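You operate a simulated robot arm through the tools that you are given. There is no shell and no other tool. Be economical: measure what you need, move in short steps, check, and stop when the job is done.

You are at the controls of a simulated robot arm. One attempt, no reset.

## Task
Take the liner bundle from the top of the tester bench and leave it on the shelf of the tester bench. Then fetch the black tray from the floor of the tray guide and set it on the top of the tester bench. Then switch the green dolly brake off. Then take the liner from the top of the sample table and put it on the shelf of the finishing bench. Then take the sample tray and put it on the shelf of the finishing bench. Then take the paper band and leave it on the pane of the light panel. Then count the bottles on the top of the box table, then put as many of the tissue wraps from the top of the box table on the shelf of the box table. Keep to this order. Set down upright: paper band. The green dolly brake goes to its stop.

It is judged by the outcome, as a careful person would: the job done as asked, and still so three seconds after it is handed in. It fails if anything else is knocked over, pushed out of place, dropped, spilled or broken.

## Robot
A 6-joint arm with a two-finger gripper on a trunk, on a base that drives. Base frame: it is fixed to the floor where the robot stands at the start and does not move with it; the origin is under the middle of the robot, x ahead of it, y to its left, z up; the surface under the hand at the start is at about z = 800. Units: mm, rad, N and s.
Its first joint turns from -2.897 to 2.897 rad. Places, roughly: black tray (30x19x5 cm) [-1800, -600, 600]; bottle [-8000, 500, 1000]; green dolly brake [-1500, -1700, 800]; liner (25x17x4 cm) [-2300, -2300, 900]; liner bundle (26x17x9 cm) [700, 100, 800]; pane of the light panel (25x20 cm) [-2740, -380, 640]; paper band [-3000, -2250, 1000]; sample tray [-2750, -2250, 1000]; shelf of the box table [-8200, 0, 400]; shelf of the finishing bench [-4100, -2400, 300]; shelf of the tester bench [900, 0, 300]; tissue wrap (8x8x6 cm) [-8300, -500, 900]; top of the tester bench [900, 0, 800]. Payload 2.45 kg.
The tool frame sits at the grasp point between the pads (the TCP): z along the fingers, y along the line on which they close. The tips reach 20 mm beyond it. The gripper opens to 140 mm. The gripper's body begins 168 mm behind the TCP.
Orientation is told as [roll, pitch, yaw] about the base's x, y, z axes, in that order, counted from this pose: with the fingers straight down and closing along the base's y, the tool's x points along the base's -x, its y along +y and its z along -z.

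## Interface
- The arm moves only by the tool arm_command. Its argument "motion" is a list that holds one entry, the list of rows, each a list of 7 numbers: the shift along the tool's x, y, z in units of 100 mm (1.0 is 100 mm), then the turn, a rotation vector about the tool's x, y, z in units of 120 degrees (1.0 is 120 degrees), then the gripper command, from -1 (fully open) to 1 (shut), values between in proportion. In form: [[[tx, ty, tz, rx, ry, rz, jaw], ...]]. A call has 1 to 20 rows; each row is the pose to reach, as a shift and turn from the pose commanded when the call began, along the tool's axes at that moment. A call with a number of a shift or a turn outside -1 to 1 is refused whole. Each row takes 0.2 s and may step no farther than 50 mm and 0.15 rad from the row before; otherwise, or with a gripper value out of range, the whole call is refused. Where a pose cannot be reached the arm comes as near as it can. A force on the tool above 40 N (or 10 N above the force at the start of the call, whichever is more), or a blocked arm, ends the call early, and 0.2 s more pass. The fingers move at their own pace (about 45 mm/s each) and stop on an object; they squeeze with about 35 N. The grip force told is the motor's: it shows also when the fingers shut on nothing. Time passes only in rows, and 0.2 s behind the last, so rows that repeat a pose let the fingers close. The reply holds the time, the measured pose of the TCP, the force on the tool along the base axes, the opening and the grip force, in the units named above and with some noise, with the torque about the TCP (base axes, N m) and any sound that the robot's microphone picked up.
- Cameras (640 x 400 px; columns grow to the right, rows downward): "scene" is now at [-94.7, 159.1, 1144.5]; the picture's right is [-0.17, -0.99, 0.00], its down [-0.30, 0.05, -0.95] and it looks along [0.94, -0.16, -0.31] (base axes); focal length 286 px, centre (320, 200). "wrist" rides on the gripper at [78, 11, -209] in the tool frame; the picture's right is [-0.14, 0.99, 0.00], its down [-0.92, -0.13, -0.37] and it looks along [-0.37, -0.05, 0.93] (tool axes); focal length 280 px, centre (320, 200). There is no depth. A picture from a camera that has moved, and an enlarged one, comes with that camera's place and axes in the base frame and with its lens.
- grab_frame(camera): a new picture of that camera. No time passes.
- steer(legs): drives the robot by 1 to 6 legs, each [ahead, left, turn to the left] in mm, mm and rad, along the robot's own axes; the way and the turn of a leg run together, so that a leg with both is an arc; at most 1500 mm and 3.142 rad a leg. The arm and the cameras ride along, it lands a little off, and it stops where it bumps. It gives what a move gives.
- pan_tilt(pan, tilt): turns the head with the scene camera to pan (to the left, within 2.496 rad either way) and tilt (down, from -0.506 to 1.204), counted from straight ahead of the robot. It gives what a move gives.
- zoom(camera, box): a new picture of the part [left, top, right, bottom] of that camera's present view, enlarged. No time passes.
- finish_job(): hands the job in; it is judged then, once.

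Go step by step. Nothing tells you exact positions but the pictures and the camera data: compare them with the known pose of the tool, close in by small moves and look again before you grip or let go. The budget is 217 turns and 198 pictures, counting those below and the enlarged ones. Unless the task says otherwise, let go and move clear before handing in.

The tools are called after ">>>" by a JSON object that holds its "api" and its "payload". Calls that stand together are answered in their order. arm_command: Moves the arm, as the interface text tells. Its arguments: {"type":"object","properties":{"motion":{"type":"array","items":{"type":"array","items":{"type":"array","items":{"type":"number"}}}}},"required":["motion"]} The other tools are called the same way: steer (legs) drives the base; pan_tilt (pan, tilt) turns the head that bears the scene camera; grab_frame (camera) takes a picture; zoom (camera, box) takes an enlarged picture of a part of a camera's view; finish_job () hands the job in.

At the start:

```text
clock: 0.0
tool_pos: [612.2, 136.1, 1051.2]
orientation: [-0.001, 0.0, 0.0]
force: [0.4, -0.5, 0.1]
ft_torque: [0.0, 0.04, 0.0]
opening: 139.9
finger_force: 0.1
robot x, y, heading: [2.3, -0.7, 0.004]
head pan, tilt: [-0.173, 0.311]
```

scene: 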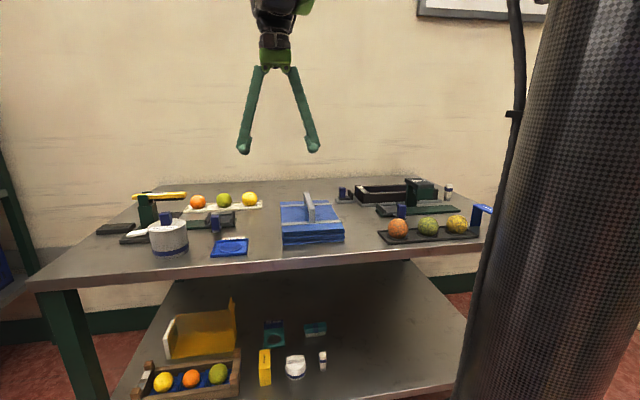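
wrist: 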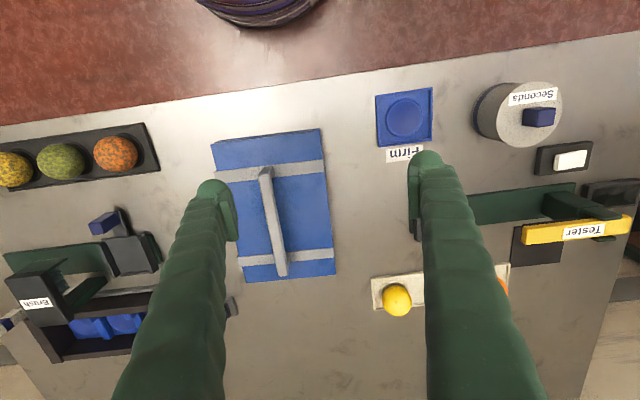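

I see the blue liner bundle with a handle along x, at about (710, 53), on the bench top, and the shelf below it partly filled. I'll look closer before moving.

>>> {"api": "zoom", "payload": {"camera": "scene", "box": [200, 160, 420, 298]}}

>>> {"api": "pan_tilt", "payload": {"pan": -0.05, "tilt": 0.6}}

>>> {"api": "grab_frame", "payload": {"camera": "scene"}}

```text
2.90 times, centred on (310, 229) of scene
camera zoom: at [-94.7, 159.1, 1144.5], right [-0.17, -0.99, 0.0], down [-0.3, 0.05, -0.95], along [0.94, -0.16, -0.31], focal length 830 px, centre (349, 116)
```

zoom: 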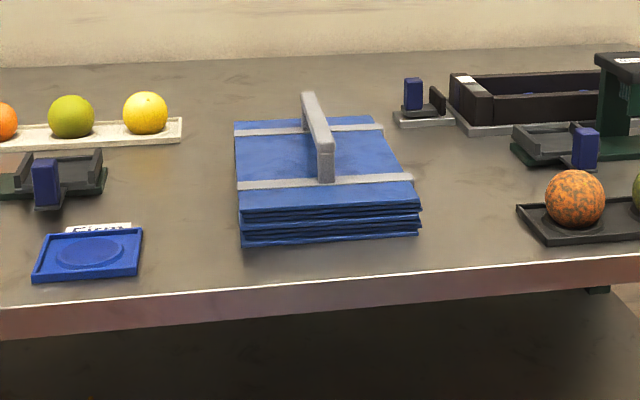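

```text
clock: 0.8
tool_pos: [611.9, 136.7, 1049.6]
orientation: [0.0, -0.002, 0.0]
force: [-0.1, 0.1, -0.6]
ft_torque: [0.02, 0.0, 0.0]
opening: 139.8
finger_force: 0.1
robot x, y, heading: [-0.1, -0.5, 0.003]
head pan, tilt: [-0.051, 0.6]
```

```text
194 pictures are left
camera scene: at [-98.4, 170.6, 1118.0], right [-0.05, -1.0, 0.0], down [-0.56, 0.03, -0.83], along [0.82, -0.04, -0.56], focal length 286 px, centre (320, 200)
```

scene: 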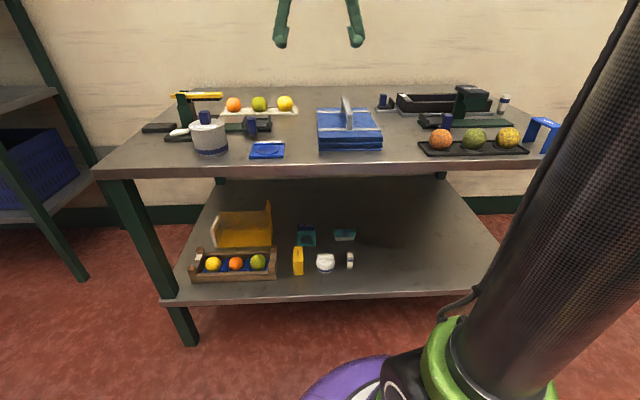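

The bundle's handle is a solid fin about 40 mm tall. The shelf is free around (680, -250). I'll tilt the hand 45° forward so it fits under the bench top later, and hover over the handle.

>>> {"api": "arm_command", "payload": {"motion": [[[-0.13, -0.14, 0.1, 0, -0.0625, 0, -0.2], [-0.27, -0.28, 0.2, 0, -0.125, 0, -0.2], [-0.4, -0.42, 0.35, 0, -0.1875, 0, -0.2], [-0.54, -0.56, 0.5, 0, -0.25, 0, -0.2], [-0.67, -0.7, 0.65, 0, -0.3125, 0, -0.2], [-0.8, -0.83, 0.8, 0, -0.375, 0, -0.2], [-0.8, -0.83, 0.8, 0, -0.375, 0, -0.2]]]}}

>>> {"api": "grab_frame", "payload": {"camera": "wrist"}}

>>> {"api": "grab_frame", "payload": {"camera": "scene"}}

```text
clock: 2.4
tool_pos: [694.3, 51.9, 970.1]
orientation: [0.0, -0.787, -0.001]
force: [0.5, 0.2, 0.0]
ft_torque: [-0.01, 0.0, 0.01]
opening: 84.1
finger_force: 0.0
robot x, y, heading: [1.1, 4.1, -0.0]
head pan, tilt: [-0.051, 0.6]
```

```text
193 pictures are left
camera wrist: at [490.7, 62.5, 1062.3], right [0.1, 0.99, 0.1], down [0.39, -0.13, 0.91], along [0.92, -0.05, -0.4], focal length 280 px, centre (320, 200)
```

wrist: 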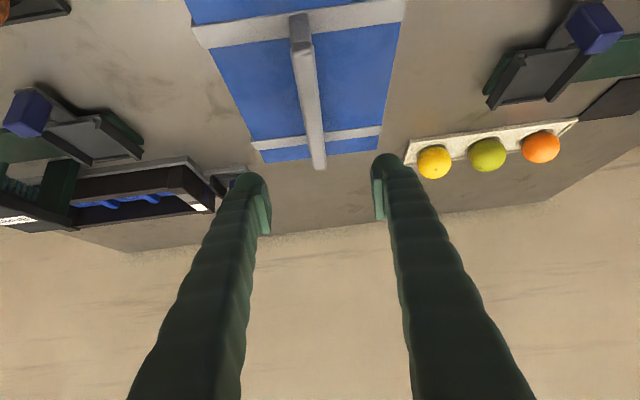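

```text
192 pictures are left
camera scene: at [-98.4, 170.6, 1118.0], right [-0.05, -1.0, 0.0], down [-0.56, 0.03, -0.83], along [0.82, -0.04, -0.56], focal length 286 px, centre (320, 200)
```

scene: 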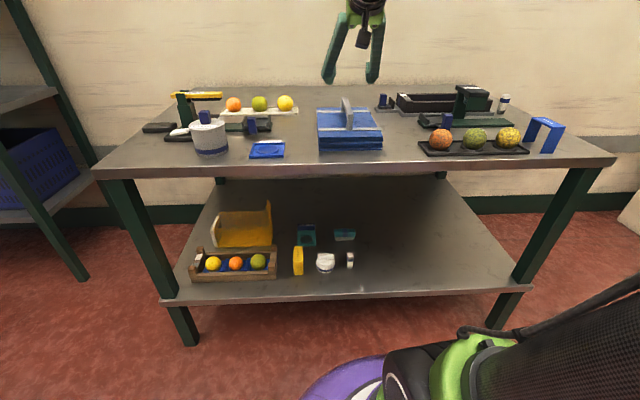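

The handle is centred near (708, 51), with its top at z≈890. I'll move in and close.

>>> {"api": "arm_command", "payload": {"motion": [[[0.2, -0.01, 0.26, 0, 0, 0, -0.2], [0.4, -0.01, 0.52, 0, 0, 0, -0.2], [0.5, -0.01, 0.65, 0, 0, 0, -0.2], [0.58, -0.01, 0.76, 0, 0, 0, -0.2], [0.58, -0.01, 0.76, 0, 0, 0, -0.2]]]}}

>>> {"api": "zoom", "payload": {"camera": "scene", "box": [260, 50, 440, 162]}}

>>> {"api": "grab_frame", "payload": {"camera": "wrist"}}

```text
clock: 3.6
tool_pos: [703.7, 52.6, 873.0]
orientation: [-0.001, -0.784, -0.001]
force: [0.3, -0.7, 0.4]
ft_torque: [-0.03, -0.04, -0.01]
opening: 84.0
finger_force: 0.2
robot x, y, heading: [1.7, 2.6, 0.002]
head pan, tilt: [-0.051, 0.6]
```

```text
3.56 times, centred on (350, 106) of scene
camera zoom: at [-98.4, 170.6, 1118.0], right [-0.05, -1.0, 0.0], down [-0.56, 0.03, -0.83], along [0.82, -0.04, -0.56], focal length 1018 px, centre (213, 534)
```

zoom: 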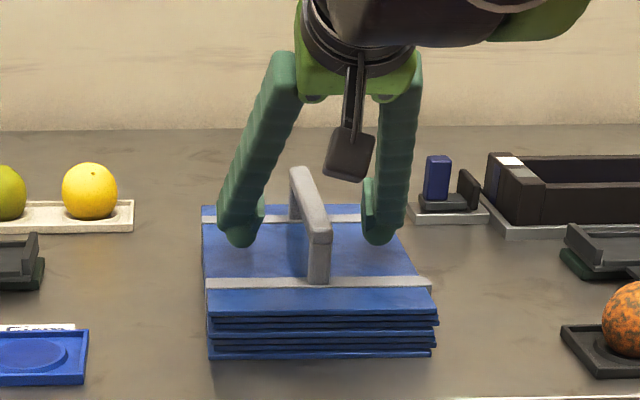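

```text
190 pictures are left
camera wrist: at [501.0, 63.2, 966.6], right [0.1, 0.99, 0.1], down [0.39, -0.13, 0.91], along [0.92, -0.05, -0.4], focal length 280 px, centre (320, 200)
```

wrist: 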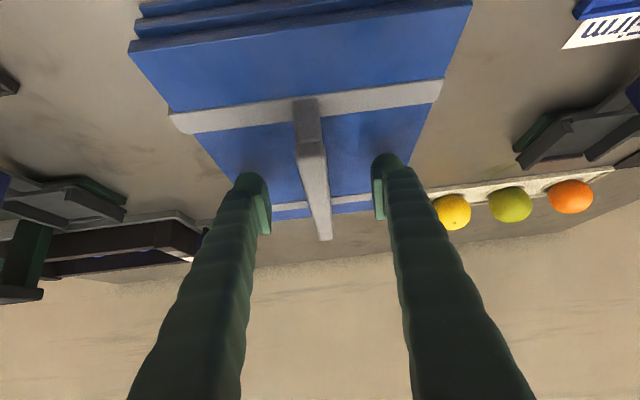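

The fingers straddle the fin. I'll close and lift slightly.

>>> {"api": "arm_command", "payload": {"motion": [[[0, 0, 0, 0, 0, 0, 1], [0, 0, 0, 0, 0, 0, 1], [0, 0, 0, 0, 0, 0, 1], [0, 0, 0, 0, 0, 0, 1], [0, 0, 0, 0, 0, 0, 1], [0, 0, 0, 0, 0, 0, 1], [-0.14, 0, -0.14, 0, 0, 0, 1], [-0.28, 0, -0.28, 0, 0, 0, 1], [-0.42, 0, -0.42, 0, 0, 0, 1], [-0.56, 0, -0.56, 0, 0, 0, 1], [-0.7, 0, -0.7, 0, 0, 0, 1]]]}}

>>> {"api": "grab_frame", "payload": {"camera": "scene"}}

```text
clock: 6.0
tool_pos: [703.5, 50.6, 974.0]
orientation: [-0.001, -0.785, -0.002]
force: [0.6, -0.1, -5.7]
ft_torque: [-0.05, 0.05, 0.01]
opening: 16.9
finger_force: 34.8
robot x, y, heading: [2.3, -1.3, 0.001]
head pan, tilt: [-0.051, 0.6]
```

```text
189 pictures are left
camera scene: at [-98.3, 170.6, 1118.0], right [-0.05, -1.0, 0.0], down [-0.56, 0.03, -0.82], along [0.82, -0.04, -0.57], focal length 286 px, centre (320, 200)
```

scene: 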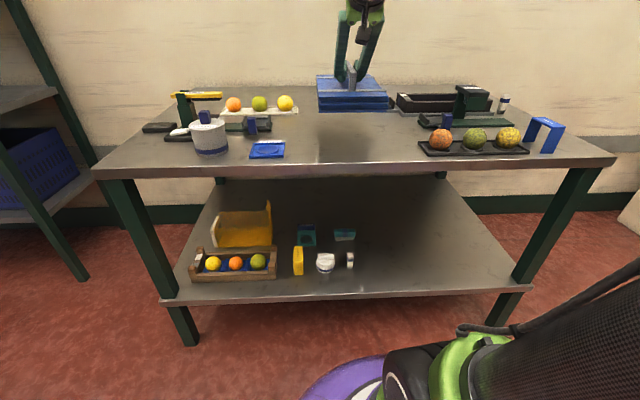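

Bundle held (about 0.6 kg). I'll back the robot off so the bundle clears the bench edge.

>>> {"api": "steer", "payload": {"legs": [[-420, 0, 0]]}}

>>> {"api": "grab_frame", "payload": {"camera": "scene"}}

```text
clock: 8.5
tool_pos: [291.5, 56.0, 974.1]
orientation: [0.001, -0.785, 0.011]
force: [0.3, -0.3, -5.9]
ft_torque: [-0.02, 0.09, 0.0]
opening: 17.1
finger_force: 35.3
robot x, y, heading: [-414.5, -1.7, 0.01]
head pan, tilt: [-0.051, 0.6]
```

```text
188 pictures are left
camera scene: at [-512.4, 167.9, 1118.0], right [-0.04, -1.0, 0.0], down [-0.56, 0.02, -0.82], along [0.82, -0.03, -0.57], focal length 286 px, centre (320, 200)
```

scene: 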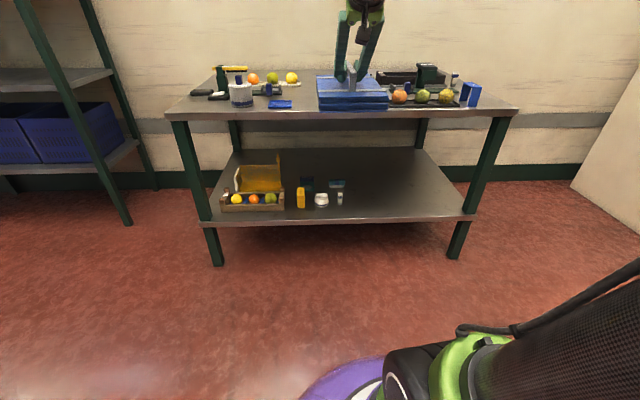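

Now I'll slide right with the base and lower the bundle in front of the shelf.

>>> {"api": "arm_command", "payload": {"motion": [[[0.3, 0, 0.3, 0, 0, 0, 1], [0.6, 0, 0.6, 0, 0, 0, 1], [0.9, 0, 0.9, 0, 0, 0, 1], [1.0, 0, 1.0, 0, 0, 0, 1]]]}}

>>> {"api": "arm_command", "payload": {"motion": [[[0.3, 0, 0.3, 0, 0, 0, 1], [0.6, 0, 0.6, 0, 0, 0, 1], [0.9, 0, 0.9, 0, 0, 0, 1], [1.0, 0, 1.0, 0, 0, 0, 1]]]}}

>>> {"api": "arm_command", "payload": {"motion": [[[0.3, 0, 0.3, 0, 0, 0, 1], [0.6, 0, 0.6, 0, 0, 0, 1], [0.9, 0, 0.9, 0, 0, 0, 1], [1.0, 0, 1.0, 0, 0, 0, 1]]]}}

>>> {"api": "arm_command", "payload": {"motion": [[[0.3, 0, 0.3, 0, 0, 0, 1], [0.6, 0, 0.6, 0, 0, 0, 1], [0.75, 0, 0.75, 0, 0, 0, 1]]]}}

>>> {"api": "steer", "payload": {"legs": [[0, -280, 0]]}}

>>> {"api": "grab_frame", "payload": {"camera": "scene"}}

```text
clock: 9.5
tool_pos: [291.0, 56.6, 832.5]
orientation: [0.0, -0.785, 0.009]
force: [-0.6, 0.3, -4.9]
ft_torque: [-0.02, 0.07, 0.01]
opening: 16.9
finger_force: 35.0
robot x, y, heading: [-413.7, -3.4, 0.008]
head pan, tilt: [-0.051, 0.6]
```

```text
clock: 10.5
tool_pos: [290.2, 54.1, 689.1]
orientation: [0.0, -0.786, 0.009]
force: [0.3, -0.2, -6.1]
ft_torque: [-0.04, 0.07, -0.02]
opening: 17.0
finger_force: 34.9
robot x, y, heading: [-414.7, -5.2, 0.005]
head pan, tilt: [-0.051, 0.6]
```

```text
clock: 11.5
tool_pos: [290.8, 56.5, 549.3]
orientation: [0.001, -0.786, 0.01]
force: [-0.7, 0.1, -4.6]
ft_torque: [0.03, 0.03, -0.02]
opening: 17.2
finger_force: 34.7
robot x, y, heading: [-412.6, -3.1, 0.005]
head pan, tilt: [-0.051, 0.6]
```

```text
clock: 12.3
tool_pos: [318.1, 57.2, 516.4]
orientation: [-0.001, -0.781, 0.007]
force: [-0.3, 0.4, -5.6]
ft_torque: [0.01, 0.1, -0.01]
opening: 16.9
finger_force: 34.6
out of reach, approached as far as the arm can: row 1, 2, 3
robot x, y, heading: [-410.9, -3.5, 0.01]
head pan, tilt: [-0.051, 0.6]
```

```text
clock: 14.3
tool_pos: [321.0, -218.7, 517.7]
orientation: [-0.001, -0.78, 0.011]
force: [0.4, -0.3, -5.3]
ft_torque: [0.02, 0.07, 0.0]
opening: 17.2
finger_force: 34.7
robot x, y, heading: [-409.1, -281.3, 0.01]
head pan, tilt: [-0.051, 0.6]
```

```text
187 pictures are left
camera scene: at [-509.9, -111.9, 1118.0], right [-0.04, -1.0, 0.0], down [-0.56, 0.02, -0.82], along [0.82, -0.03, -0.57], focal length 286 px, centre (320, 200)
```

scene: 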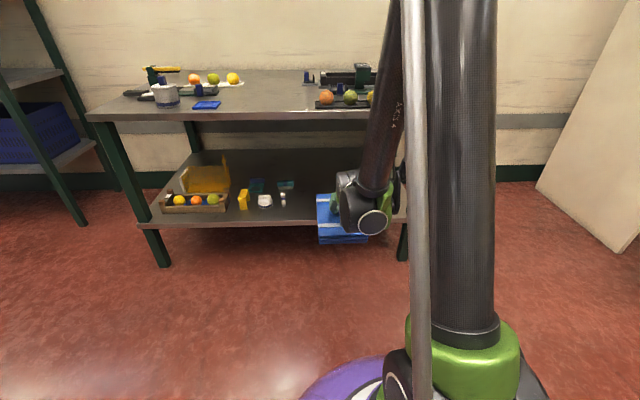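

The arm hits a reach limit at z≈517 with this 45° tilt. I'll test whether a flatter tool (about 70°) lets it go lower, while still clear of the bench.

>>> {"api": "arm_command", "payload": {"motion": [[[0, 0, 0, 0, -0.07, 0, 1], [0, 0, 0, 0, -0.14, 0, 1], [0, 0, 0, 0, -0.207, 0, 1], [0, 0, 0, 0, -0.207, 0, 1]]]}}

>>> {"api": "arm_command", "payload": {"motion": [[[0.25, 0, 0.1, 0, 0, 0, 1], [0.5, 0, 0.2, 0, 0, 0, 1], [0.75, 0, 0.3, 0, 0, 0, 1], [1.0, 0, 0.4, 0, 0, 0, 1]]]}}

>>> {"api": "grab_frame", "payload": {"camera": "scene"}}

```text
clock: 15.3
tool_pos: [376.2, -210.8, 639.2]
orientation: [-0.001, -1.212, 0.012]
force: [-0.3, 0.2, -5.9]
ft_torque: [0.01, 0.18, 0.02]
opening: 16.8
finger_force: 35.4
out of reach, approached as far as the arm can: row 1, 2, 3, 4
robot x, y, heading: [-410.0, -275.6, 0.015]
head pan, tilt: [-0.051, 0.6]
```

```text
clock: 16.3
tool_pos: [412.8, -210.3, 618.8]
orientation: [-0.002, -1.209, 0.013]
force: [0.2, -0.2, -5.2]
ft_torque: [-0.01, 0.15, 0.0]
opening: 17.2
finger_force: 35.2
out of reach, approached as far as the arm can: row 1, 2, 3, 4
robot x, y, heading: [-411.8, -280.9, 0.013]
head pan, tilt: [-0.051, 0.6]
```

```text
186 pictures are left
camera scene: at [-509.8, -111.9, 1118.0], right [-0.04, -1.0, 0.0], down [-0.56, 0.02, -0.82], along [0.82, -0.03, -0.57], focal length 286 px, centre (320, 200)
```

scene: 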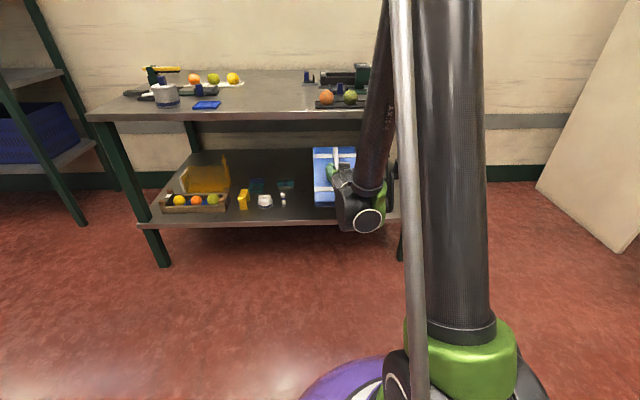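

The limit is how tightly the elbow folds, so a wrist farther out can go lower. I'll back off more, return to the 45° tilt, and extend outwards and down.

>>> {"api": "steer", "payload": {"legs": [[-230, 0, 0]]}}

>>> {"api": "arm_command", "payload": {"motion": [[[-0.07, 0, 0.18, 0, 0.07, 0, 1], [-0.14, 0, 0.37, 0, 0.14, 0, 1], [-0.21, 0, 0.56, 0, 0.205, 0, 1], [-0.21, 0, 0.56, 0, 0.205, 0, 1]]]}}

>>> {"api": "arm_command", "payload": {"motion": [[[0.2, 0, 0.3, 0, 0, 0, 1], [0.4, 0, 0.6, 0, 0, 0, 1], [0.6, 0, 0.9, 0, 0, 0, 1], [0.7, 0, 1.0, 0, 0, 0, 1]]]}}

```text
clock: 18.0
tool_pos: [183.5, -209.1, 619.3]
orientation: [0.0, -1.208, 0.018]
force: [-0.2, 0.4, -5.5]
ft_torque: [-0.01, 0.2, -0.01]
opening: 16.8
finger_force: 35.3
robot x, y, heading: [-639.2, -284.1, 0.015]
head pan, tilt: [-0.051, 0.6]
```

```text
clock: 19.0
tool_pos: [243.4, -208.5, 618.0]
orientation: [0.001, -0.777, 0.016]
force: [0.6, 0.2, -5.5]
ft_torque: [0.04, 0.11, -0.02]
opening: 17.1
finger_force: 35.2
robot x, y, heading: [-639.1, -284.0, 0.01]
head pan, tilt: [-0.051, 0.6]
```

```text
clock: 20.0
tool_pos: [263.1, -205.4, 497.9]
orientation: [-0.001, -0.778, 0.018]
force: [-0.4, -0.4, -5.4]
ft_torque: [-0.03, 0.09, 0.01]
opening: 16.9
finger_force: 34.7
robot x, y, heading: [-643.2, -289.5, 0.017]
head pan, tilt: [-0.051, 0.6]
```

>>> {"api": "arm_command", "payload": {"motion": [[[0.3, 0, 0.3, 0, 0, 0, 1], [0.6, 0, 0.6, 0, 0, 0, 1], [0.65, 0, 0.65, 0, 0, 0, 1], [0.65, 0, 0.65, 0, 0, 0, 1]]]}}

>>> {"api": "grab_frame", "payload": {"camera": "scene"}}

>>> {"api": "grab_frame", "payload": {"camera": "wrist"}}

```text
clock: 21.0
tool_pos: [263.2, -207.0, 407.0]
orientation: [-0.001, -0.778, 0.018]
force: [-0.2, 0.3, -5.1]
ft_torque: [-0.03, 0.08, -0.01]
opening: 17.0
finger_force: 34.7
robot x, y, heading: [-640.1, -282.6, 0.02]
head pan, tilt: [-0.051, 0.6]
```

```text
185 pictures are left
camera scene: at [-740.3, -115.9, 1118.0], right [-0.03, -1.0, 0.0], down [-0.56, 0.02, -0.82], along [0.82, -0.03, -0.57], focal length 286 px, centre (320, 200)
```

scene: 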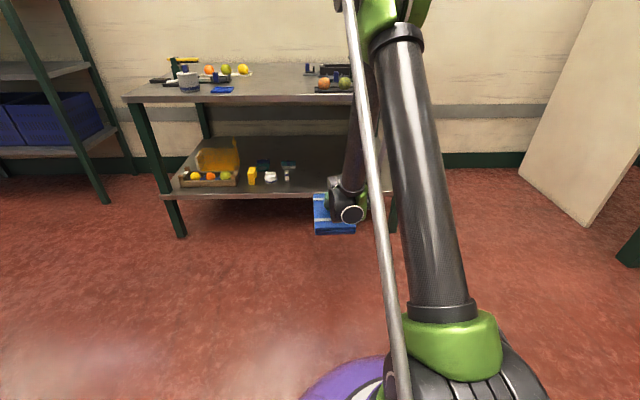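

```text
184 pictures are left
camera wrist: at [59.6, -200.3, 501.8], right [0.08, 0.99, 0.1], down [0.4, -0.12, 0.91], along [0.91, -0.04, -0.41], focal length 280 px, centre (320, 200)
```

wrist: 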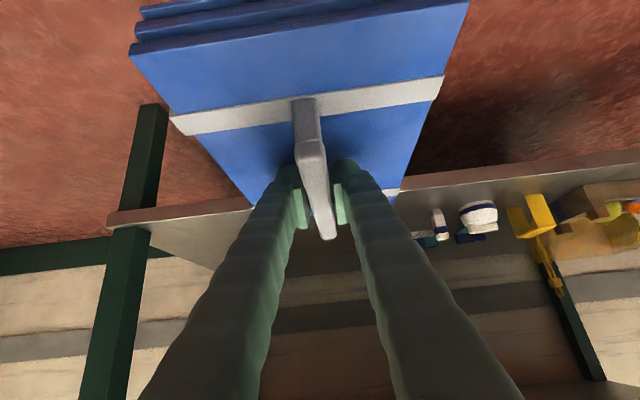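

The shelf top is at z≈295–300 and the bundle's bottom is at about 334. I'll drive in by steps.

>>> {"api": "steer", "payload": {"legs": [[290, 0, 0]]}}

>>> {"api": "grab_frame", "payload": {"camera": "scene"}}

>>> {"api": "grab_frame", "payload": {"camera": "wrist"}}

```text
clock: 23.0
tool_pos: [550.1, -198.5, 408.3]
orientation: [0.0, -0.779, 0.021]
force: [-0.4, 0.6, -5.1]
ft_torque: [-0.04, 0.05, -0.04]
opening: 16.9
finger_force: 34.9
robot x, y, heading: [-350.1, -279.3, 0.021]
head pan, tilt: [-0.051, 0.6]
```

```text
183 pictures are left
camera scene: at [-452.7, -110.6, 1118.0], right [-0.03, -1.0, 0.0], down [-0.57, 0.02, -0.82], along [0.82, -0.02, -0.57], focal length 286 px, centre (320, 200)
```

scene: 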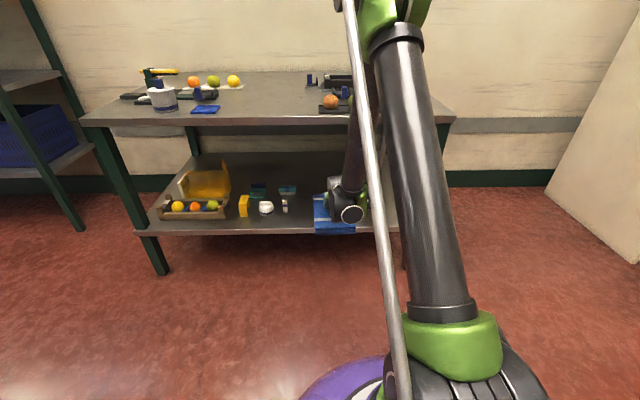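

```text
182 pictures are left
camera wrist: at [347.6, -191.7, 502.0], right [0.08, 0.99, 0.1], down [0.4, -0.12, 0.91], along [0.91, -0.03, -0.41], focal length 280 px, centre (320, 200)
```

wrist: 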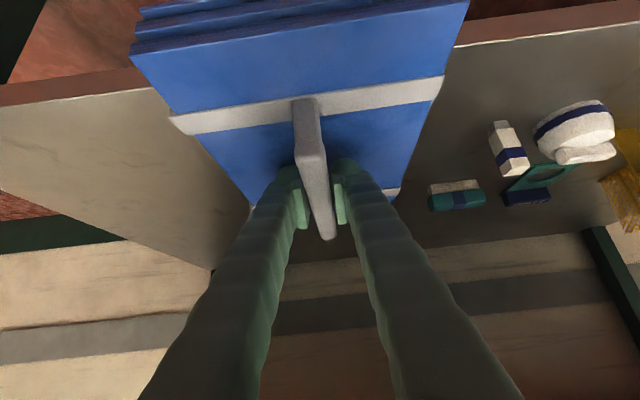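

>>> {"api": "steer", "payload": {"legs": [[112, 0, 0]]}}

>>> {"api": "arm_command", "payload": {"motion": [[[0.1, 0, 0.1, 0, 0, 0, 1], [0.16, 0, 0.16, 0, 0, 0, 1], [0.18, 0, 0.18, 0, 0, 0, 1], [0.2, 0, 0.2, 0, 0, 0, 1], [0.22, 0, 0.22, 0, 0, 0, 1]]]}}

>>> {"api": "grab_frame", "payload": {"camera": "scene"}}

>>> {"api": "grab_frame", "payload": {"camera": "wrist"}}

```text
clock: 24.2
tool_pos: [659.1, -196.4, 408.0]
orientation: [0.0, -0.777, 0.02]
force: [-0.1, -0.4, -5.6]
ft_torque: [0.02, 0.09, 0.0]
opening: 17.1
finger_force: 34.8
robot x, y, heading: [-243.3, -275.9, 0.019]
head pan, tilt: [-0.051, 0.6]
```

```text
clock: 25.4
tool_pos: [662.4, -196.2, 380.2]
orientation: [-0.001, -0.775, 0.021]
force: [-0.2, -0.4, -6.3]
ft_torque: [-0.01, 0.04, 0.03]
opening: 17.0
finger_force: 34.7
out of reach, approached as far as the arm can: row 5
robot x, y, heading: [-243.0, -274.5, 0.025]
head pan, tilt: [-0.051, 0.6]
```

```text
181 pictures are left
camera scene: at [-342.9, -108.2, 1118.0], right [-0.03, -1.0, 0.0], down [-0.57, 0.02, -0.82], along [0.82, -0.02, -0.57], focal length 286 px, centre (320, 200)
```

scene: 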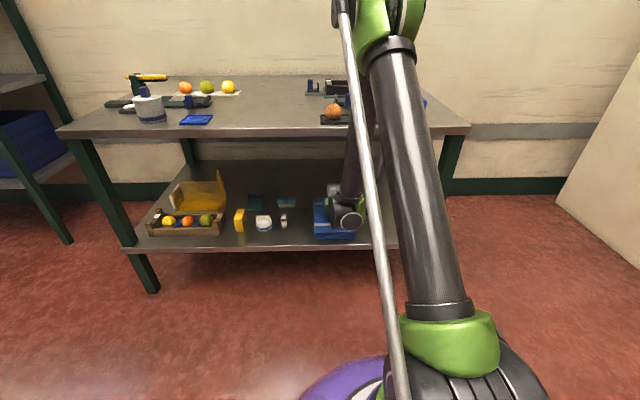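

```text
180 pictures are left
camera wrist: at [460.7, -189.1, 475.0], right [0.08, 0.99, 0.1], down [0.4, -0.12, 0.91], along [0.91, -0.03, -0.41], focal length 280 px, centre (320, 200)
```

wrist: 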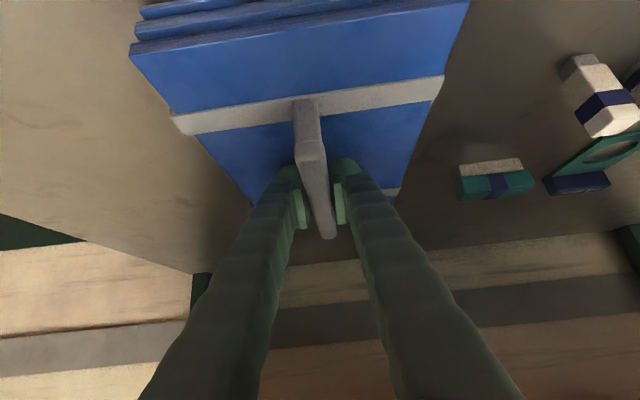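

Right at the fold limit, so I'll go outward and down along the tool axis until the bundle touches.

>>> {"api": "arm_command", "payload": {"motion": [[[0, 0, 0.06, 0, 0, 0, 1], [0, 0, 0.1, 0, 0, 0, 1], [0.01, 0, 0.13, 0, 0, 0, 1], [0.02, 0, 0.16, 0, 0, 0, 1], [0.03, 0, 0.18, 0, 0, 0, 1]]]}}

```text
clock: 26.6
tool_pos: [674.3, -193.9, 365.0]
orientation: [-0.001, -0.773, 0.021]
force: [-0.4, -1.4, -3.6]
ft_torque: [0.01, 0.14, -0.01]
opening: 14.4
finger_force: 35.2
robot x, y, heading: [-242.5, -279.3, 0.024]
head pan, tilt: [-0.051, 0.6]
```

>>> {"api": "grab_frame", "payload": {"camera": "wrist"}}

>>> {"api": "zoom", "payload": {"camera": "scene", "box": [250, 170, 410, 270]}}

```text
179 pictures are left
camera wrist: at [472.8, -188.0, 460.4], right [0.08, 0.99, 0.1], down [0.4, -0.12, 0.91], along [0.91, -0.03, -0.41], focal length 280 px, centre (320, 200)
```

wrist: 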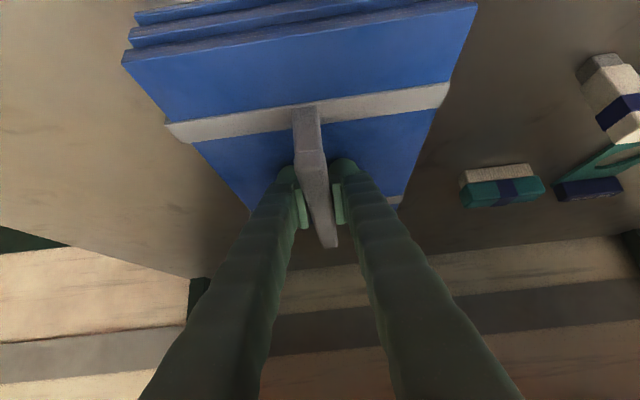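

```text
4.00 times, centred on (330, 220) of scene
camera zoom: at [-342.8, -108.2, 1118.0], right [-0.03, -1.0, 0.0], down [-0.56, 0.02, -0.82], along [0.82, -0.02, -0.57], focal length 1145 px, centre (280, 120)
```

zoom: 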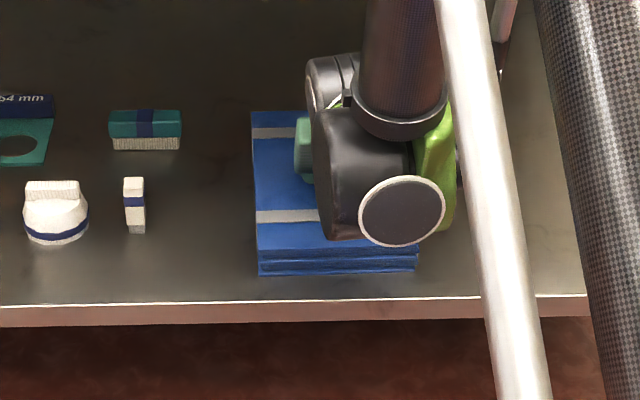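

The bundle is now resting on the shelf. I'll open and back out along the tool axis.

>>> {"api": "arm_command", "payload": {"motion": [[[0, 0, 0, 0, 0, 0, 0.4], [0, 0, 0, 0, 0, 0, 0.2], [0, 0, 0, 0, 0, 0, 0.2], [0, 0, -0.2, 0, 0, 0, 0.2], [0, 0, -0.5, 0, 0, 0, 0.2], [0, 0, -0.9, 0, 0, 0, 0.2]]]}}

>>> {"api": "steer", "payload": {"legs": [[-450, 0, 0]]}}

>>> {"api": "grab_frame", "payload": {"camera": "scene"}}

```text
clock: 28.0
tool_pos: [612.3, -192.5, 430.1]
orientation: [-0.002, -0.773, 0.022]
force: [0.0, 0.6, -0.2]
ft_torque: [-0.01, 0.02, -0.01]
opening: 56.0
finger_force: 0.0
robot x, y, heading: [-240.6, -277.7, 0.023]
head pan, tilt: [-0.051, 0.6]
```

```text
clock: 30.7
tool_pos: [168.8, -212.8, 429.6]
orientation: [-0.001, -0.773, 0.006]
force: [0.7, 0.1, 0.1]
ft_torque: [0.0, 0.0, 0.0]
opening: 56.0
finger_force: 0.0
robot x, y, heading: [-686.5, -280.7, 0.001]
head pan, tilt: [-0.051, 0.6]
```

```text
177 pictures are left
camera scene: at [-784.6, -112.7, 1118.0], right [-0.04, -1.0, 0.0], down [-0.56, 0.03, -0.82], along [0.82, -0.04, -0.57], focal length 286 px, centre (320, 200)
```

scene: 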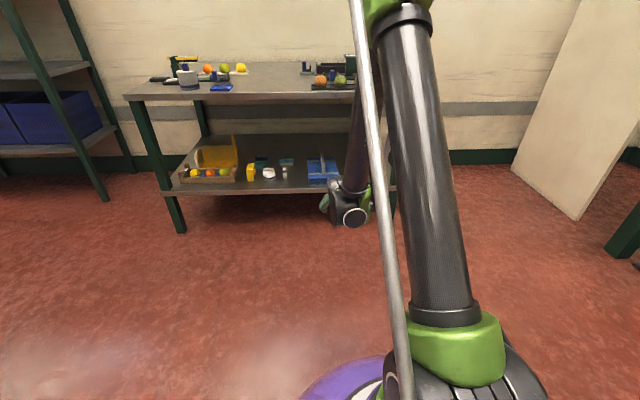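

Bundle delivered. I'll raise the arm, level the hand, and look behind for the tray guide.

>>> {"api": "arm_command", "payload": {"motion": [[[-0.35, 0, -0.35, 0, 0, 0, 0.2], [-0.7, 0, -0.7, 0, 0, 0, 0.2], [-1.0, 0, -1.0, 0, 0, 0, 0.2]]]}}

>>> {"api": "arm_command", "payload": {"motion": [[[-0.35, 0, -0.35, 0, 0, 0, 0.2], [-0.7, 0, -0.7, 0, 0, 0, 0.2], [-1.0, 0, -1.0, 0, 0, 0, 0.2]]]}}

>>> {"api": "arm_command", "payload": {"motion": [[[-0.35, 0, -0.35, 0, 0, 0, 0.2], [-0.7, 0, -0.7, 0, 0, 0, 0.2], [-1.0, 0, -1.0, 0, 0, 0, 0.2]]]}}

>>> {"api": "arm_command", "payload": {"motion": [[[-0.05, 0, -0.3, 0, 0.062, 0, 0.2], [-0.1, 0, -0.6, 0, 0.124, 0, 0.2], [-0.1, 0, -0.9, 0, 0.186, 0, 0.2], [-0.1, 0, -1.0, 0, 0.248, 0, 0.2], [-0.1, 0, -1.0, 0, 0.31, 0, 0.2], [-0.1, 0, -1.0, 0, 0.37, 0, 0.2]]]}}

>>> {"api": "pan_tilt", "payload": {"pan": -2.45, "tilt": 0.35}}

>>> {"api": "grab_frame", "payload": {"camera": "scene"}}

```text
clock: 31.5
tool_pos: [171.6, -215.3, 570.3]
orientation: [-0.001, -0.773, 0.007]
force: [0.1, -0.6, -0.1]
ft_torque: [-0.01, 0.03, -0.01]
opening: 56.1
finger_force: 0.1
robot x, y, heading: [-688.3, -281.4, 0.006]
head pan, tilt: [-0.051, 0.6]
```

```text
clock: 32.3
tool_pos: [173.0, -213.3, 709.9]
orientation: [0.0, -0.773, 0.005]
force: [-0.1, 0.4, -0.2]
ft_torque: [0.03, 0.04, 0.02]
opening: 56.1
finger_force: 0.0
robot x, y, heading: [-683.2, -282.9, 0.004]
head pan, tilt: [-0.051, 0.6]
```

```text
clock: 33.1
tool_pos: [173.9, -216.1, 851.6]
orientation: [-0.002, -0.772, 0.004]
force: [1.3, -0.7, 0.1]
ft_torque: [-0.02, 0.01, 0.04]
opening: 56.1
finger_force: 0.0
robot x, y, heading: [-684.0, -282.4, 0.005]
head pan, tilt: [-0.051, 0.6]
```

```text
clock: 34.5
tool_pos: [110.7, -214.0, 932.2]
orientation: [-0.001, 0.003, 0.005]
force: [-0.4, -0.1, 0.6]
ft_torque: [0.0, -0.06, -0.01]
opening: 56.0
finger_force: 0.0
robot x, y, heading: [-686.2, -284.0, 0.006]
head pan, tilt: [-0.051, 0.6]
```

```text
clock: 36.7
tool_pos: [112.4, -213.2, 932.5]
orientation: [0.0, 0.001, 0.005]
force: [-0.3, -0.4, -0.3]
ft_torque: [-0.01, 0.0, 0.0]
opening: 55.9
finger_force: 0.1
robot x, y, heading: [-687.2, -284.1, 0.005]
head pan, tilt: [-2.45, 0.351]
```

```text
176 pictures are left
camera scene: at [-944.3, -168.5, 1140.8], right [-0.64, 0.77, 0.0], down [0.26, 0.22, -0.94], along [-0.72, -0.6, -0.34], focal length 286 px, centre (320, 200)
```

scene: 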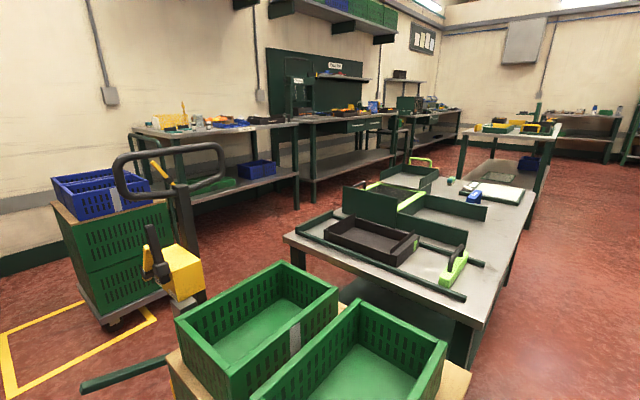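

I see the black tray in a guide on a low bench around (-1800, -627). The bench spans roughly x -1640..-3200, y -950..-250. I'll look closer at it.

>>> {"api": "zoom", "payload": {"camera": "scene", "box": [280, 150, 540, 312]}}

>>> {"api": "zoom", "payload": {"camera": "scene", "box": [0, 130, 320, 400]}}

```text
2.46 times, centred on (410, 231) of scene
camera zoom: at [-944.3, -168.5, 1140.8], right [-0.64, 0.77, 0.0], down [0.26, 0.22, -0.94], along [-0.72, -0.6, -0.34], focal length 705 px, centre (98, 124)
```

zoom: 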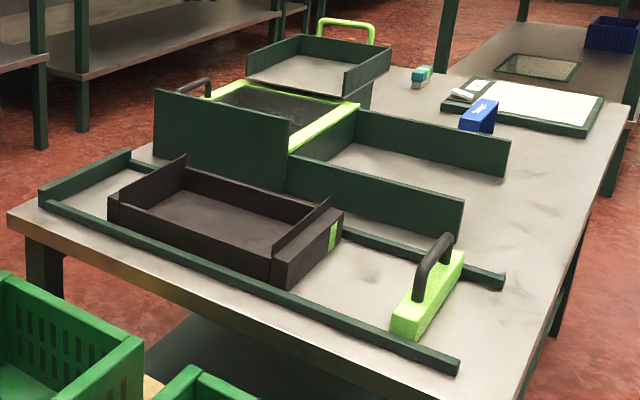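

```text
1.48 times, centred on (160, 265) of scene
camera zoom: at [-944.3, -168.5, 1140.8], right [-0.64, 0.77, 0.0], down [0.26, 0.22, -0.94], along [-0.72, -0.6, -0.34], focal length 424 px, centre (557, 104)
```

zoom: 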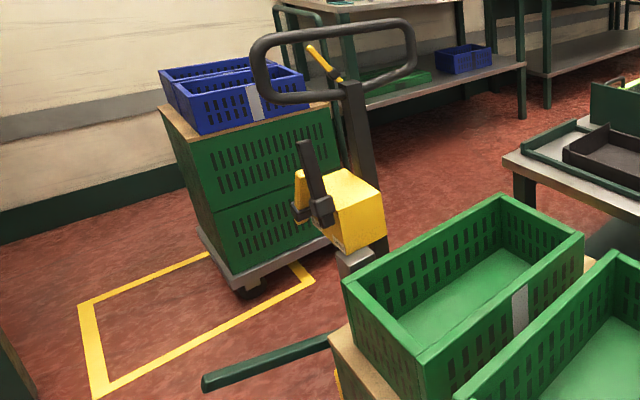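

The tray's long side runs along y (about x -1740..-1930, y -500..-800), and it can be lifted straight up. I'll check the free floor on the other side before driving.

>>> {"api": "pan_tilt", "payload": {"pan": 2.45, "tilt": 0.4}}

>>> {"api": "grab_frame", "payload": {"camera": "scene"}}

```text
clock: 40.6
tool_pos: [112.1, -212.9, 932.5]
orientation: [0.0, 0.0, 0.005]
force: [0.7, -0.4, -0.2]
ft_torque: [-0.03, 0.01, -0.01]
opening: 56.1
finger_force: 0.1
robot x, y, heading: [-685.4, -282.5, 0.002]
head pan, tilt: [2.45, 0.4]
```

```text
173 pictures are left
camera scene: at [-944.6, -50.0, 1136.2], right [0.63, 0.77, 0.0], down [0.3, -0.25, -0.92], along [-0.71, 0.58, -0.39], focal length 286 px, centre (320, 200)
```

scene: 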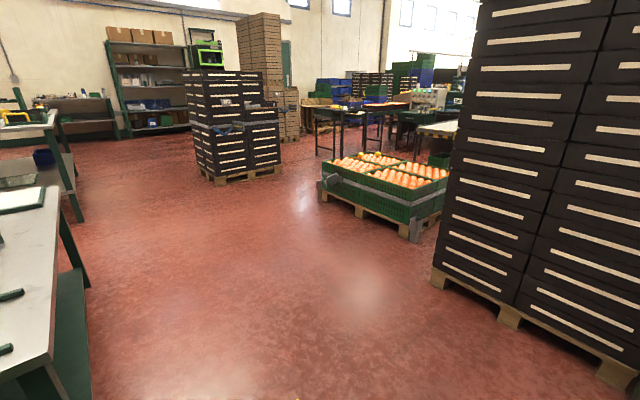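

The north side is clear. I'll drive around and face the tray.

>>> {"api": "steer", "payload": {"legs": [[0, 850, 0], [-1205, 0, 0], [0, 0, -1.571], [430, 0, 0]]}}

>>> {"api": "pan_tilt", "payload": {"pan": 0.0, "tilt": 0.5}}

>>> {"api": "grab_frame", "payload": {"camera": "scene"}}

>>> {"api": "grab_frame", "payload": {"camera": "wrist"}}

```text
clock: 56.8
tool_pos: [-1857.8, -691.5, 932.7]
orientation: [-0.001, 0.003, -1.599]
force: [0.1, -0.1, -0.5]
ft_torque: [-0.02, 0.02, 0.0]
opening: 56.1
finger_force: 0.1
robot x, y, heading: [-1900.0, 104.5, -1.596]
head pan, tilt: [2.45, 0.4]
```

```text
clock: 59.1
tool_pos: [-1858.6, -693.4, 932.5]
orientation: [0.0, 0.0, -1.599]
force: [-0.1, 1.0, 0.6]
ft_torque: [0.02, -0.01, -0.01]
opening: 56.0
finger_force: 0.1
robot x, y, heading: [-1907.0, 106.9, -1.596]
head pan, tilt: [0.0, 0.499]
```

```text
172 pictures are left
camera scene: at [-1721.2, 201.2, 1127.1], right [-1.0, 0.03, 0.0], down [0.01, 0.48, -0.88], along [-0.02, -0.88, -0.48], focal length 286 px, centre (320, 200)
```

scene: 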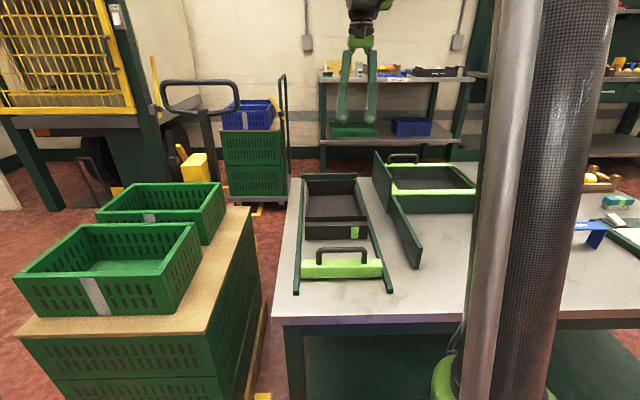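

```text
171 pictures are left
camera wrist: at [-1846.0, -614.7, 1142.4], right [0.99, -0.17, 0.0], down [-0.15, -0.92, 0.37], along [-0.06, -0.36, -0.93], focal length 280 px, centre (320, 200)
```

wrist: 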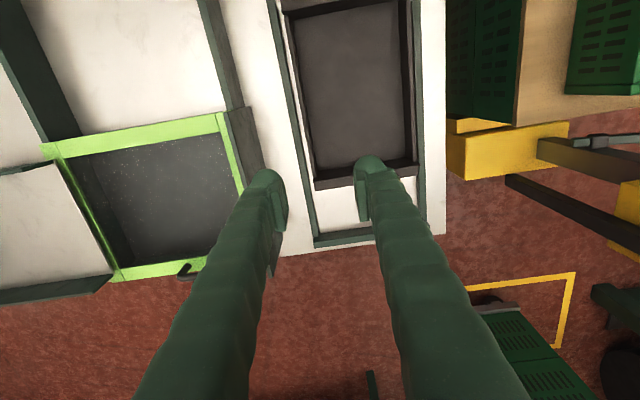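

>>> {"api": "zoom", "payload": {"camera": "scene", "box": [270, 150, 450, 300]}}

>>> {"api": "zoom", "payload": {"camera": "scene", "box": [100, 60, 320, 220]}}

```text
2.67 times, centred on (360, 225) of scene
camera zoom: at [-1721.2, 201.2, 1127.1], right [-1.0, 0.03, 0.0], down [0.01, 0.48, -0.88], along [-0.02, -0.88, -0.48], focal length 764 px, centre (213, 133)
```

zoom: 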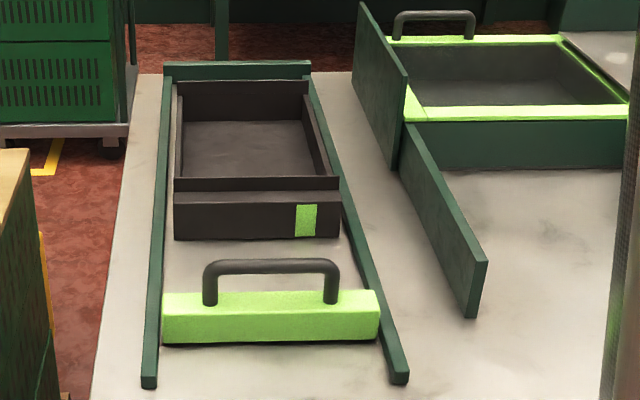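

```text
2.50 times, centred on (210, 140) of scene
camera zoom: at [-1721.2, 201.2, 1127.1], right [-1.0, 0.03, 0.0], down [0.01, 0.48, -0.88], along [-0.02, -0.88, -0.48], focal length 716 px, centre (595, 350)
```

zoom: 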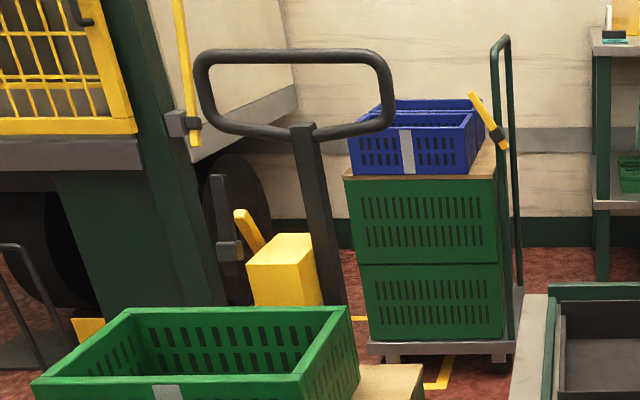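

The green dolly is the one with green crates and the yellow lever on its handle, near (-1500, -1700). For the tray, I'll bring the wrist camera over its north end to see its walls.

>>> {"api": "arm_command", "payload": {"motion": [[[0.25, 0.18, 0.25, 0, 0, 0, 0.2], [0.5, 0.35, 0.5, 0, 0, 0, 0.2], [0.75, 0.53, 0.75, 0, 0, 0, 0.2], [1.0, 0.7, 1.0, 0, 0, 0, 0.2], [1.0, 0.7, 1.0, 0, 0, 0, 0.2]]]}}

>>> {"api": "grab_frame", "payload": {"camera": "wrist"}}

```text
clock: 60.3
tool_pos: [-1785.2, -592.2, 831.2]
orientation: [0.0, 0.001, -1.597]
force: [-0.3, -0.7, -1.0]
ft_torque: [0.0, -0.01, 0.01]
opening: 55.7
finger_force: 0.0
robot x, y, heading: [-1900.3, 105.4, -1.595]
head pan, tilt: [0.0, 0.499]
```

```text
168 pictures are left
camera wrist: at [-1771.4, -514.7, 1041.0], right [0.99, -0.17, 0.0], down [-0.15, -0.92, 0.37], along [-0.06, -0.36, -0.93], focal length 280 px, centre (320, 200)
```

wrist: 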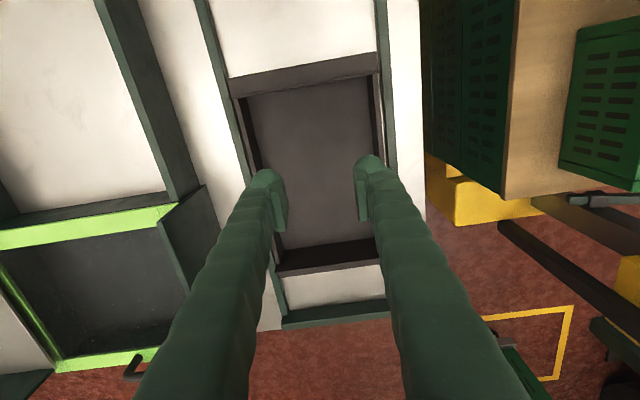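

>>> {"api": "zoom", "payload": {"camera": "wrist", "box": [200, 30, 420, 168]}}

>>> {"api": "zoom", "payload": {"camera": "wrist", "box": [220, 180, 440, 318]}}

```text
2.90 times, centred on (310, 99) of wrist
camera zoom: at [-1771.4, -514.7, 1041.0], right [0.99, -0.17, 0.0], down [-0.15, -0.92, 0.37], along [-0.06, -0.36, -0.93], focal length 813 px, centre (349, 493)
```

zoom: 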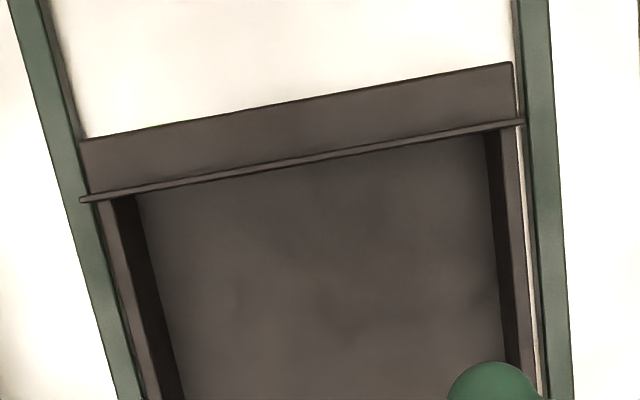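

```text
2.90 times, centred on (330, 249) of wrist
camera zoom: at [-1771.4, -514.7, 1041.0], right [0.99, -0.17, 0.0], down [-0.15, -0.92, 0.37], along [-0.06, -0.36, -0.93], focal length 813 px, centre (291, 58)
```

zoom: 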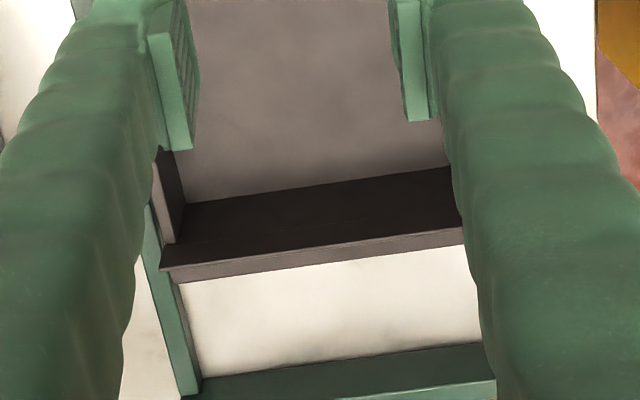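

The tray's north end is a ledge plus a thin raised plate, about 27 mm thick in total, with the outer face at y≈-484, ridge y≈-506, top z≈665–686 and centre x≈-1791. I'll turn the hand 90° to pinch that end and come over it.

>>> {"api": "arm_command", "payload": {"motion": [[[0.1, -0.01, 0.06, 0, 0, -0.07, -0.15], [0.2, -0.02, 0.12, 0, 0, -0.14, -0.15], [0.3, -0.03, 0.18, 0, 0, -0.21, -0.15], [0.4, -0.04, 0.24, 0, 0, -0.28, -0.15], [0.5, -0.05, 0.3, 0, 0, -0.35, -0.15], [0.6, -0.06, 0.36, 0, 0, -0.42, -0.15], [0.7, -0.07, 0.42, 0, 0, -0.49, -0.15], [0.8, -0.08, 0.48, 0, 0, -0.56, -0.15], [0.9, -0.085, 0.54, 0, 0, -0.63, -0.15], [0.97, -0.085, 0.6, 0, 0, -0.7, -0.15], [0.97, -0.085, 0.6, 0, 0, -0.7626, -0.15], [0.97, -0.085, 0.6, 0, 0, -0.7626, -0.15]]]}}

>>> {"api": "grab_frame", "payload": {"camera": "wrist"}}

>>> {"api": "zoom", "payload": {"camera": "scene", "box": [260, 130, 460, 310]}}

```text
clock: 62.9
tool_pos: [-1792.9, -495.3, 773.2]
orientation: [0.002, 0.0, 0.001]
force: [0.0, -0.7, 0.7]
ft_torque: [-0.02, 0.0, -0.01]
opening: 80.2
finger_force: 0.1
robot x, y, heading: [-1902.3, 104.9, -1.598]
head pan, tilt: [0.0, 0.499]
```

```text
165 pictures are left
camera wrist: at [-1871.3, -485.1, 984.1], right [0.14, 0.99, 0.0], down [0.92, -0.13, 0.37], along [0.36, -0.05, -0.93], focal length 280 px, centre (320, 200)
```

wrist: 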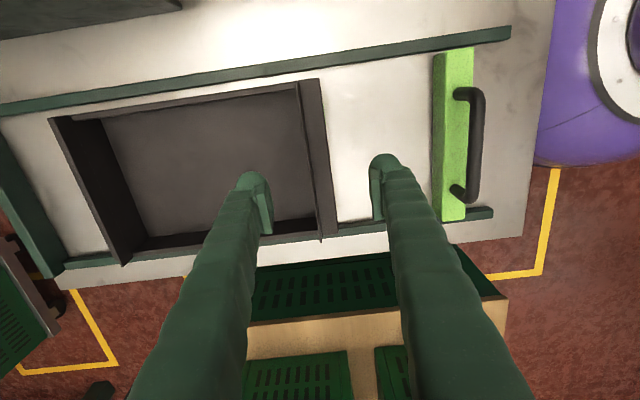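

```text
2.22 times, centred on (360, 220) of scene
camera zoom: at [-1721.3, 201.3, 1127.0], right [-1.0, 0.03, 0.0], down [0.01, 0.48, -0.88], along [-0.02, -0.88, -0.48], focal length 636 px, centre (231, 156)
```

zoom: 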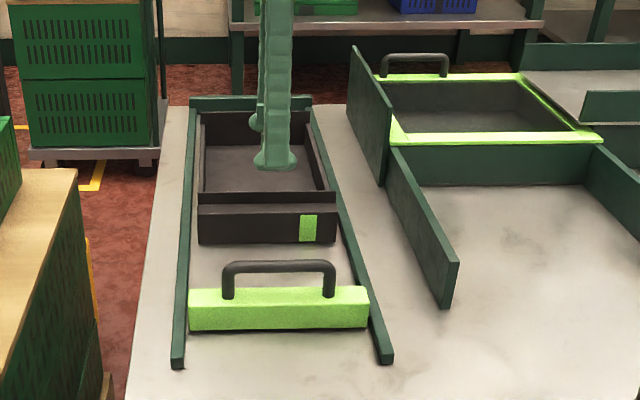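

Alignment is good: y=-495 is centred on the end wall. Descending.

>>> {"api": "arm_command", "payload": {"motion": [[[0, 0, 0.4, 0, 0, 0, -0.15], [0, 0, 0.8, 0, 0, 0, -0.15], [0, 0, 1.0, 0, 0, 0, -0.15]]]}}

>>> {"api": "zoom", "payload": {"camera": "scene", "box": [260, 130, 460, 310]}}

>>> {"api": "grab_frame", "payload": {"camera": "wrist"}}

```text
clock: 63.7
tool_pos: [-1794.3, -493.9, 672.8]
orientation: [0.002, 0.0, -0.001]
force: [-0.4, 0.3, 1.0]
ft_torque: [-0.01, 0.03, 0.0]
opening: 80.3
finger_force: 0.0
robot x, y, heading: [-1902.6, 106.2, -1.599]
head pan, tilt: [0.0, 0.499]
```

```text
2.22 times, centred on (360, 220) of scene
camera zoom: at [-1721.3, 201.3, 1127.0], right [-1.0, 0.03, 0.0], down [0.01, 0.48, -0.88], along [-0.02, -0.88, -0.48], focal length 636 px, centre (231, 156)
```

zoom: 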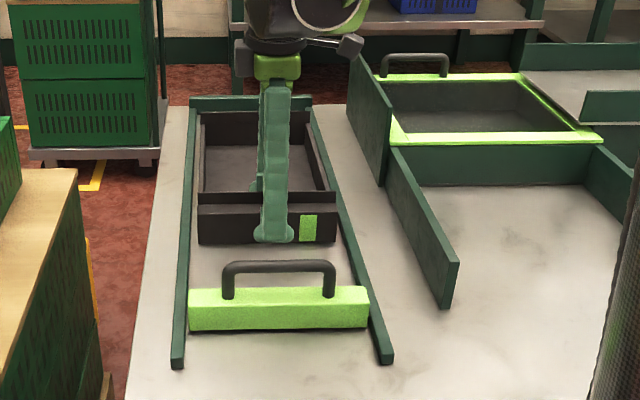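

```text
162 pictures are left
camera wrist: at [-1872.8, -483.8, 882.5], right [0.14, 0.99, 0.0], down [0.92, -0.13, 0.37], along [0.36, -0.05, -0.93], focal length 280 px, centre (320, 200)
```

wrist: 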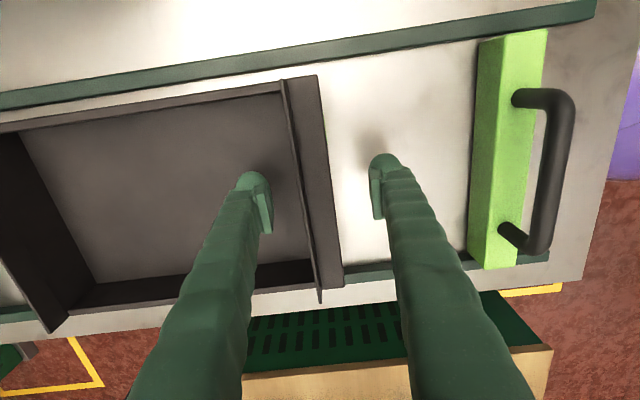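

>>> {"api": "arm_command", "payload": {"motion": [[[0, 0, 0.1, 0, 0, 0, -0.15], [0, 0, 0.18, 0, 0, 0, -0.15], [0, 0, 0.18, 0, 0, 0, 0.2], [0, 0, 0.18, 0, 0, 0, 0.6], [0, 0, 0.18, 0, 0, 0, 1], [0, 0, 0.18, 0, 0, 0, 1], [0, 0, 0.18, 0, 0, 0, 1]]]}}

>>> {"api": "grab_frame", "payload": {"camera": "wrist"}}

```text
clock: 65.3
tool_pos: [-1792.1, -494.2, 654.0]
orientation: [0.003, 0.0, 0.0]
force: [-0.1, 0.2, 0.4]
ft_torque: [0.02, 0.02, 0.06]
opening: 22.9
finger_force: 35.4
robot x, y, heading: [-1897.8, 104.7, -1.599]
head pan, tilt: [0.0, 0.499]
```

```text
161 pictures are left
camera wrist: at [-1871.5, -484.1, 864.1], right [0.14, 0.99, 0.0], down [0.92, -0.13, 0.37], along [0.36, -0.05, -0.93], focal length 280 px, centre (320, 200)
```

wrist: 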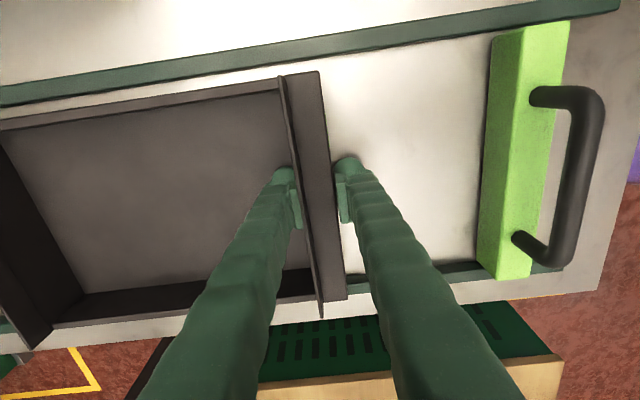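

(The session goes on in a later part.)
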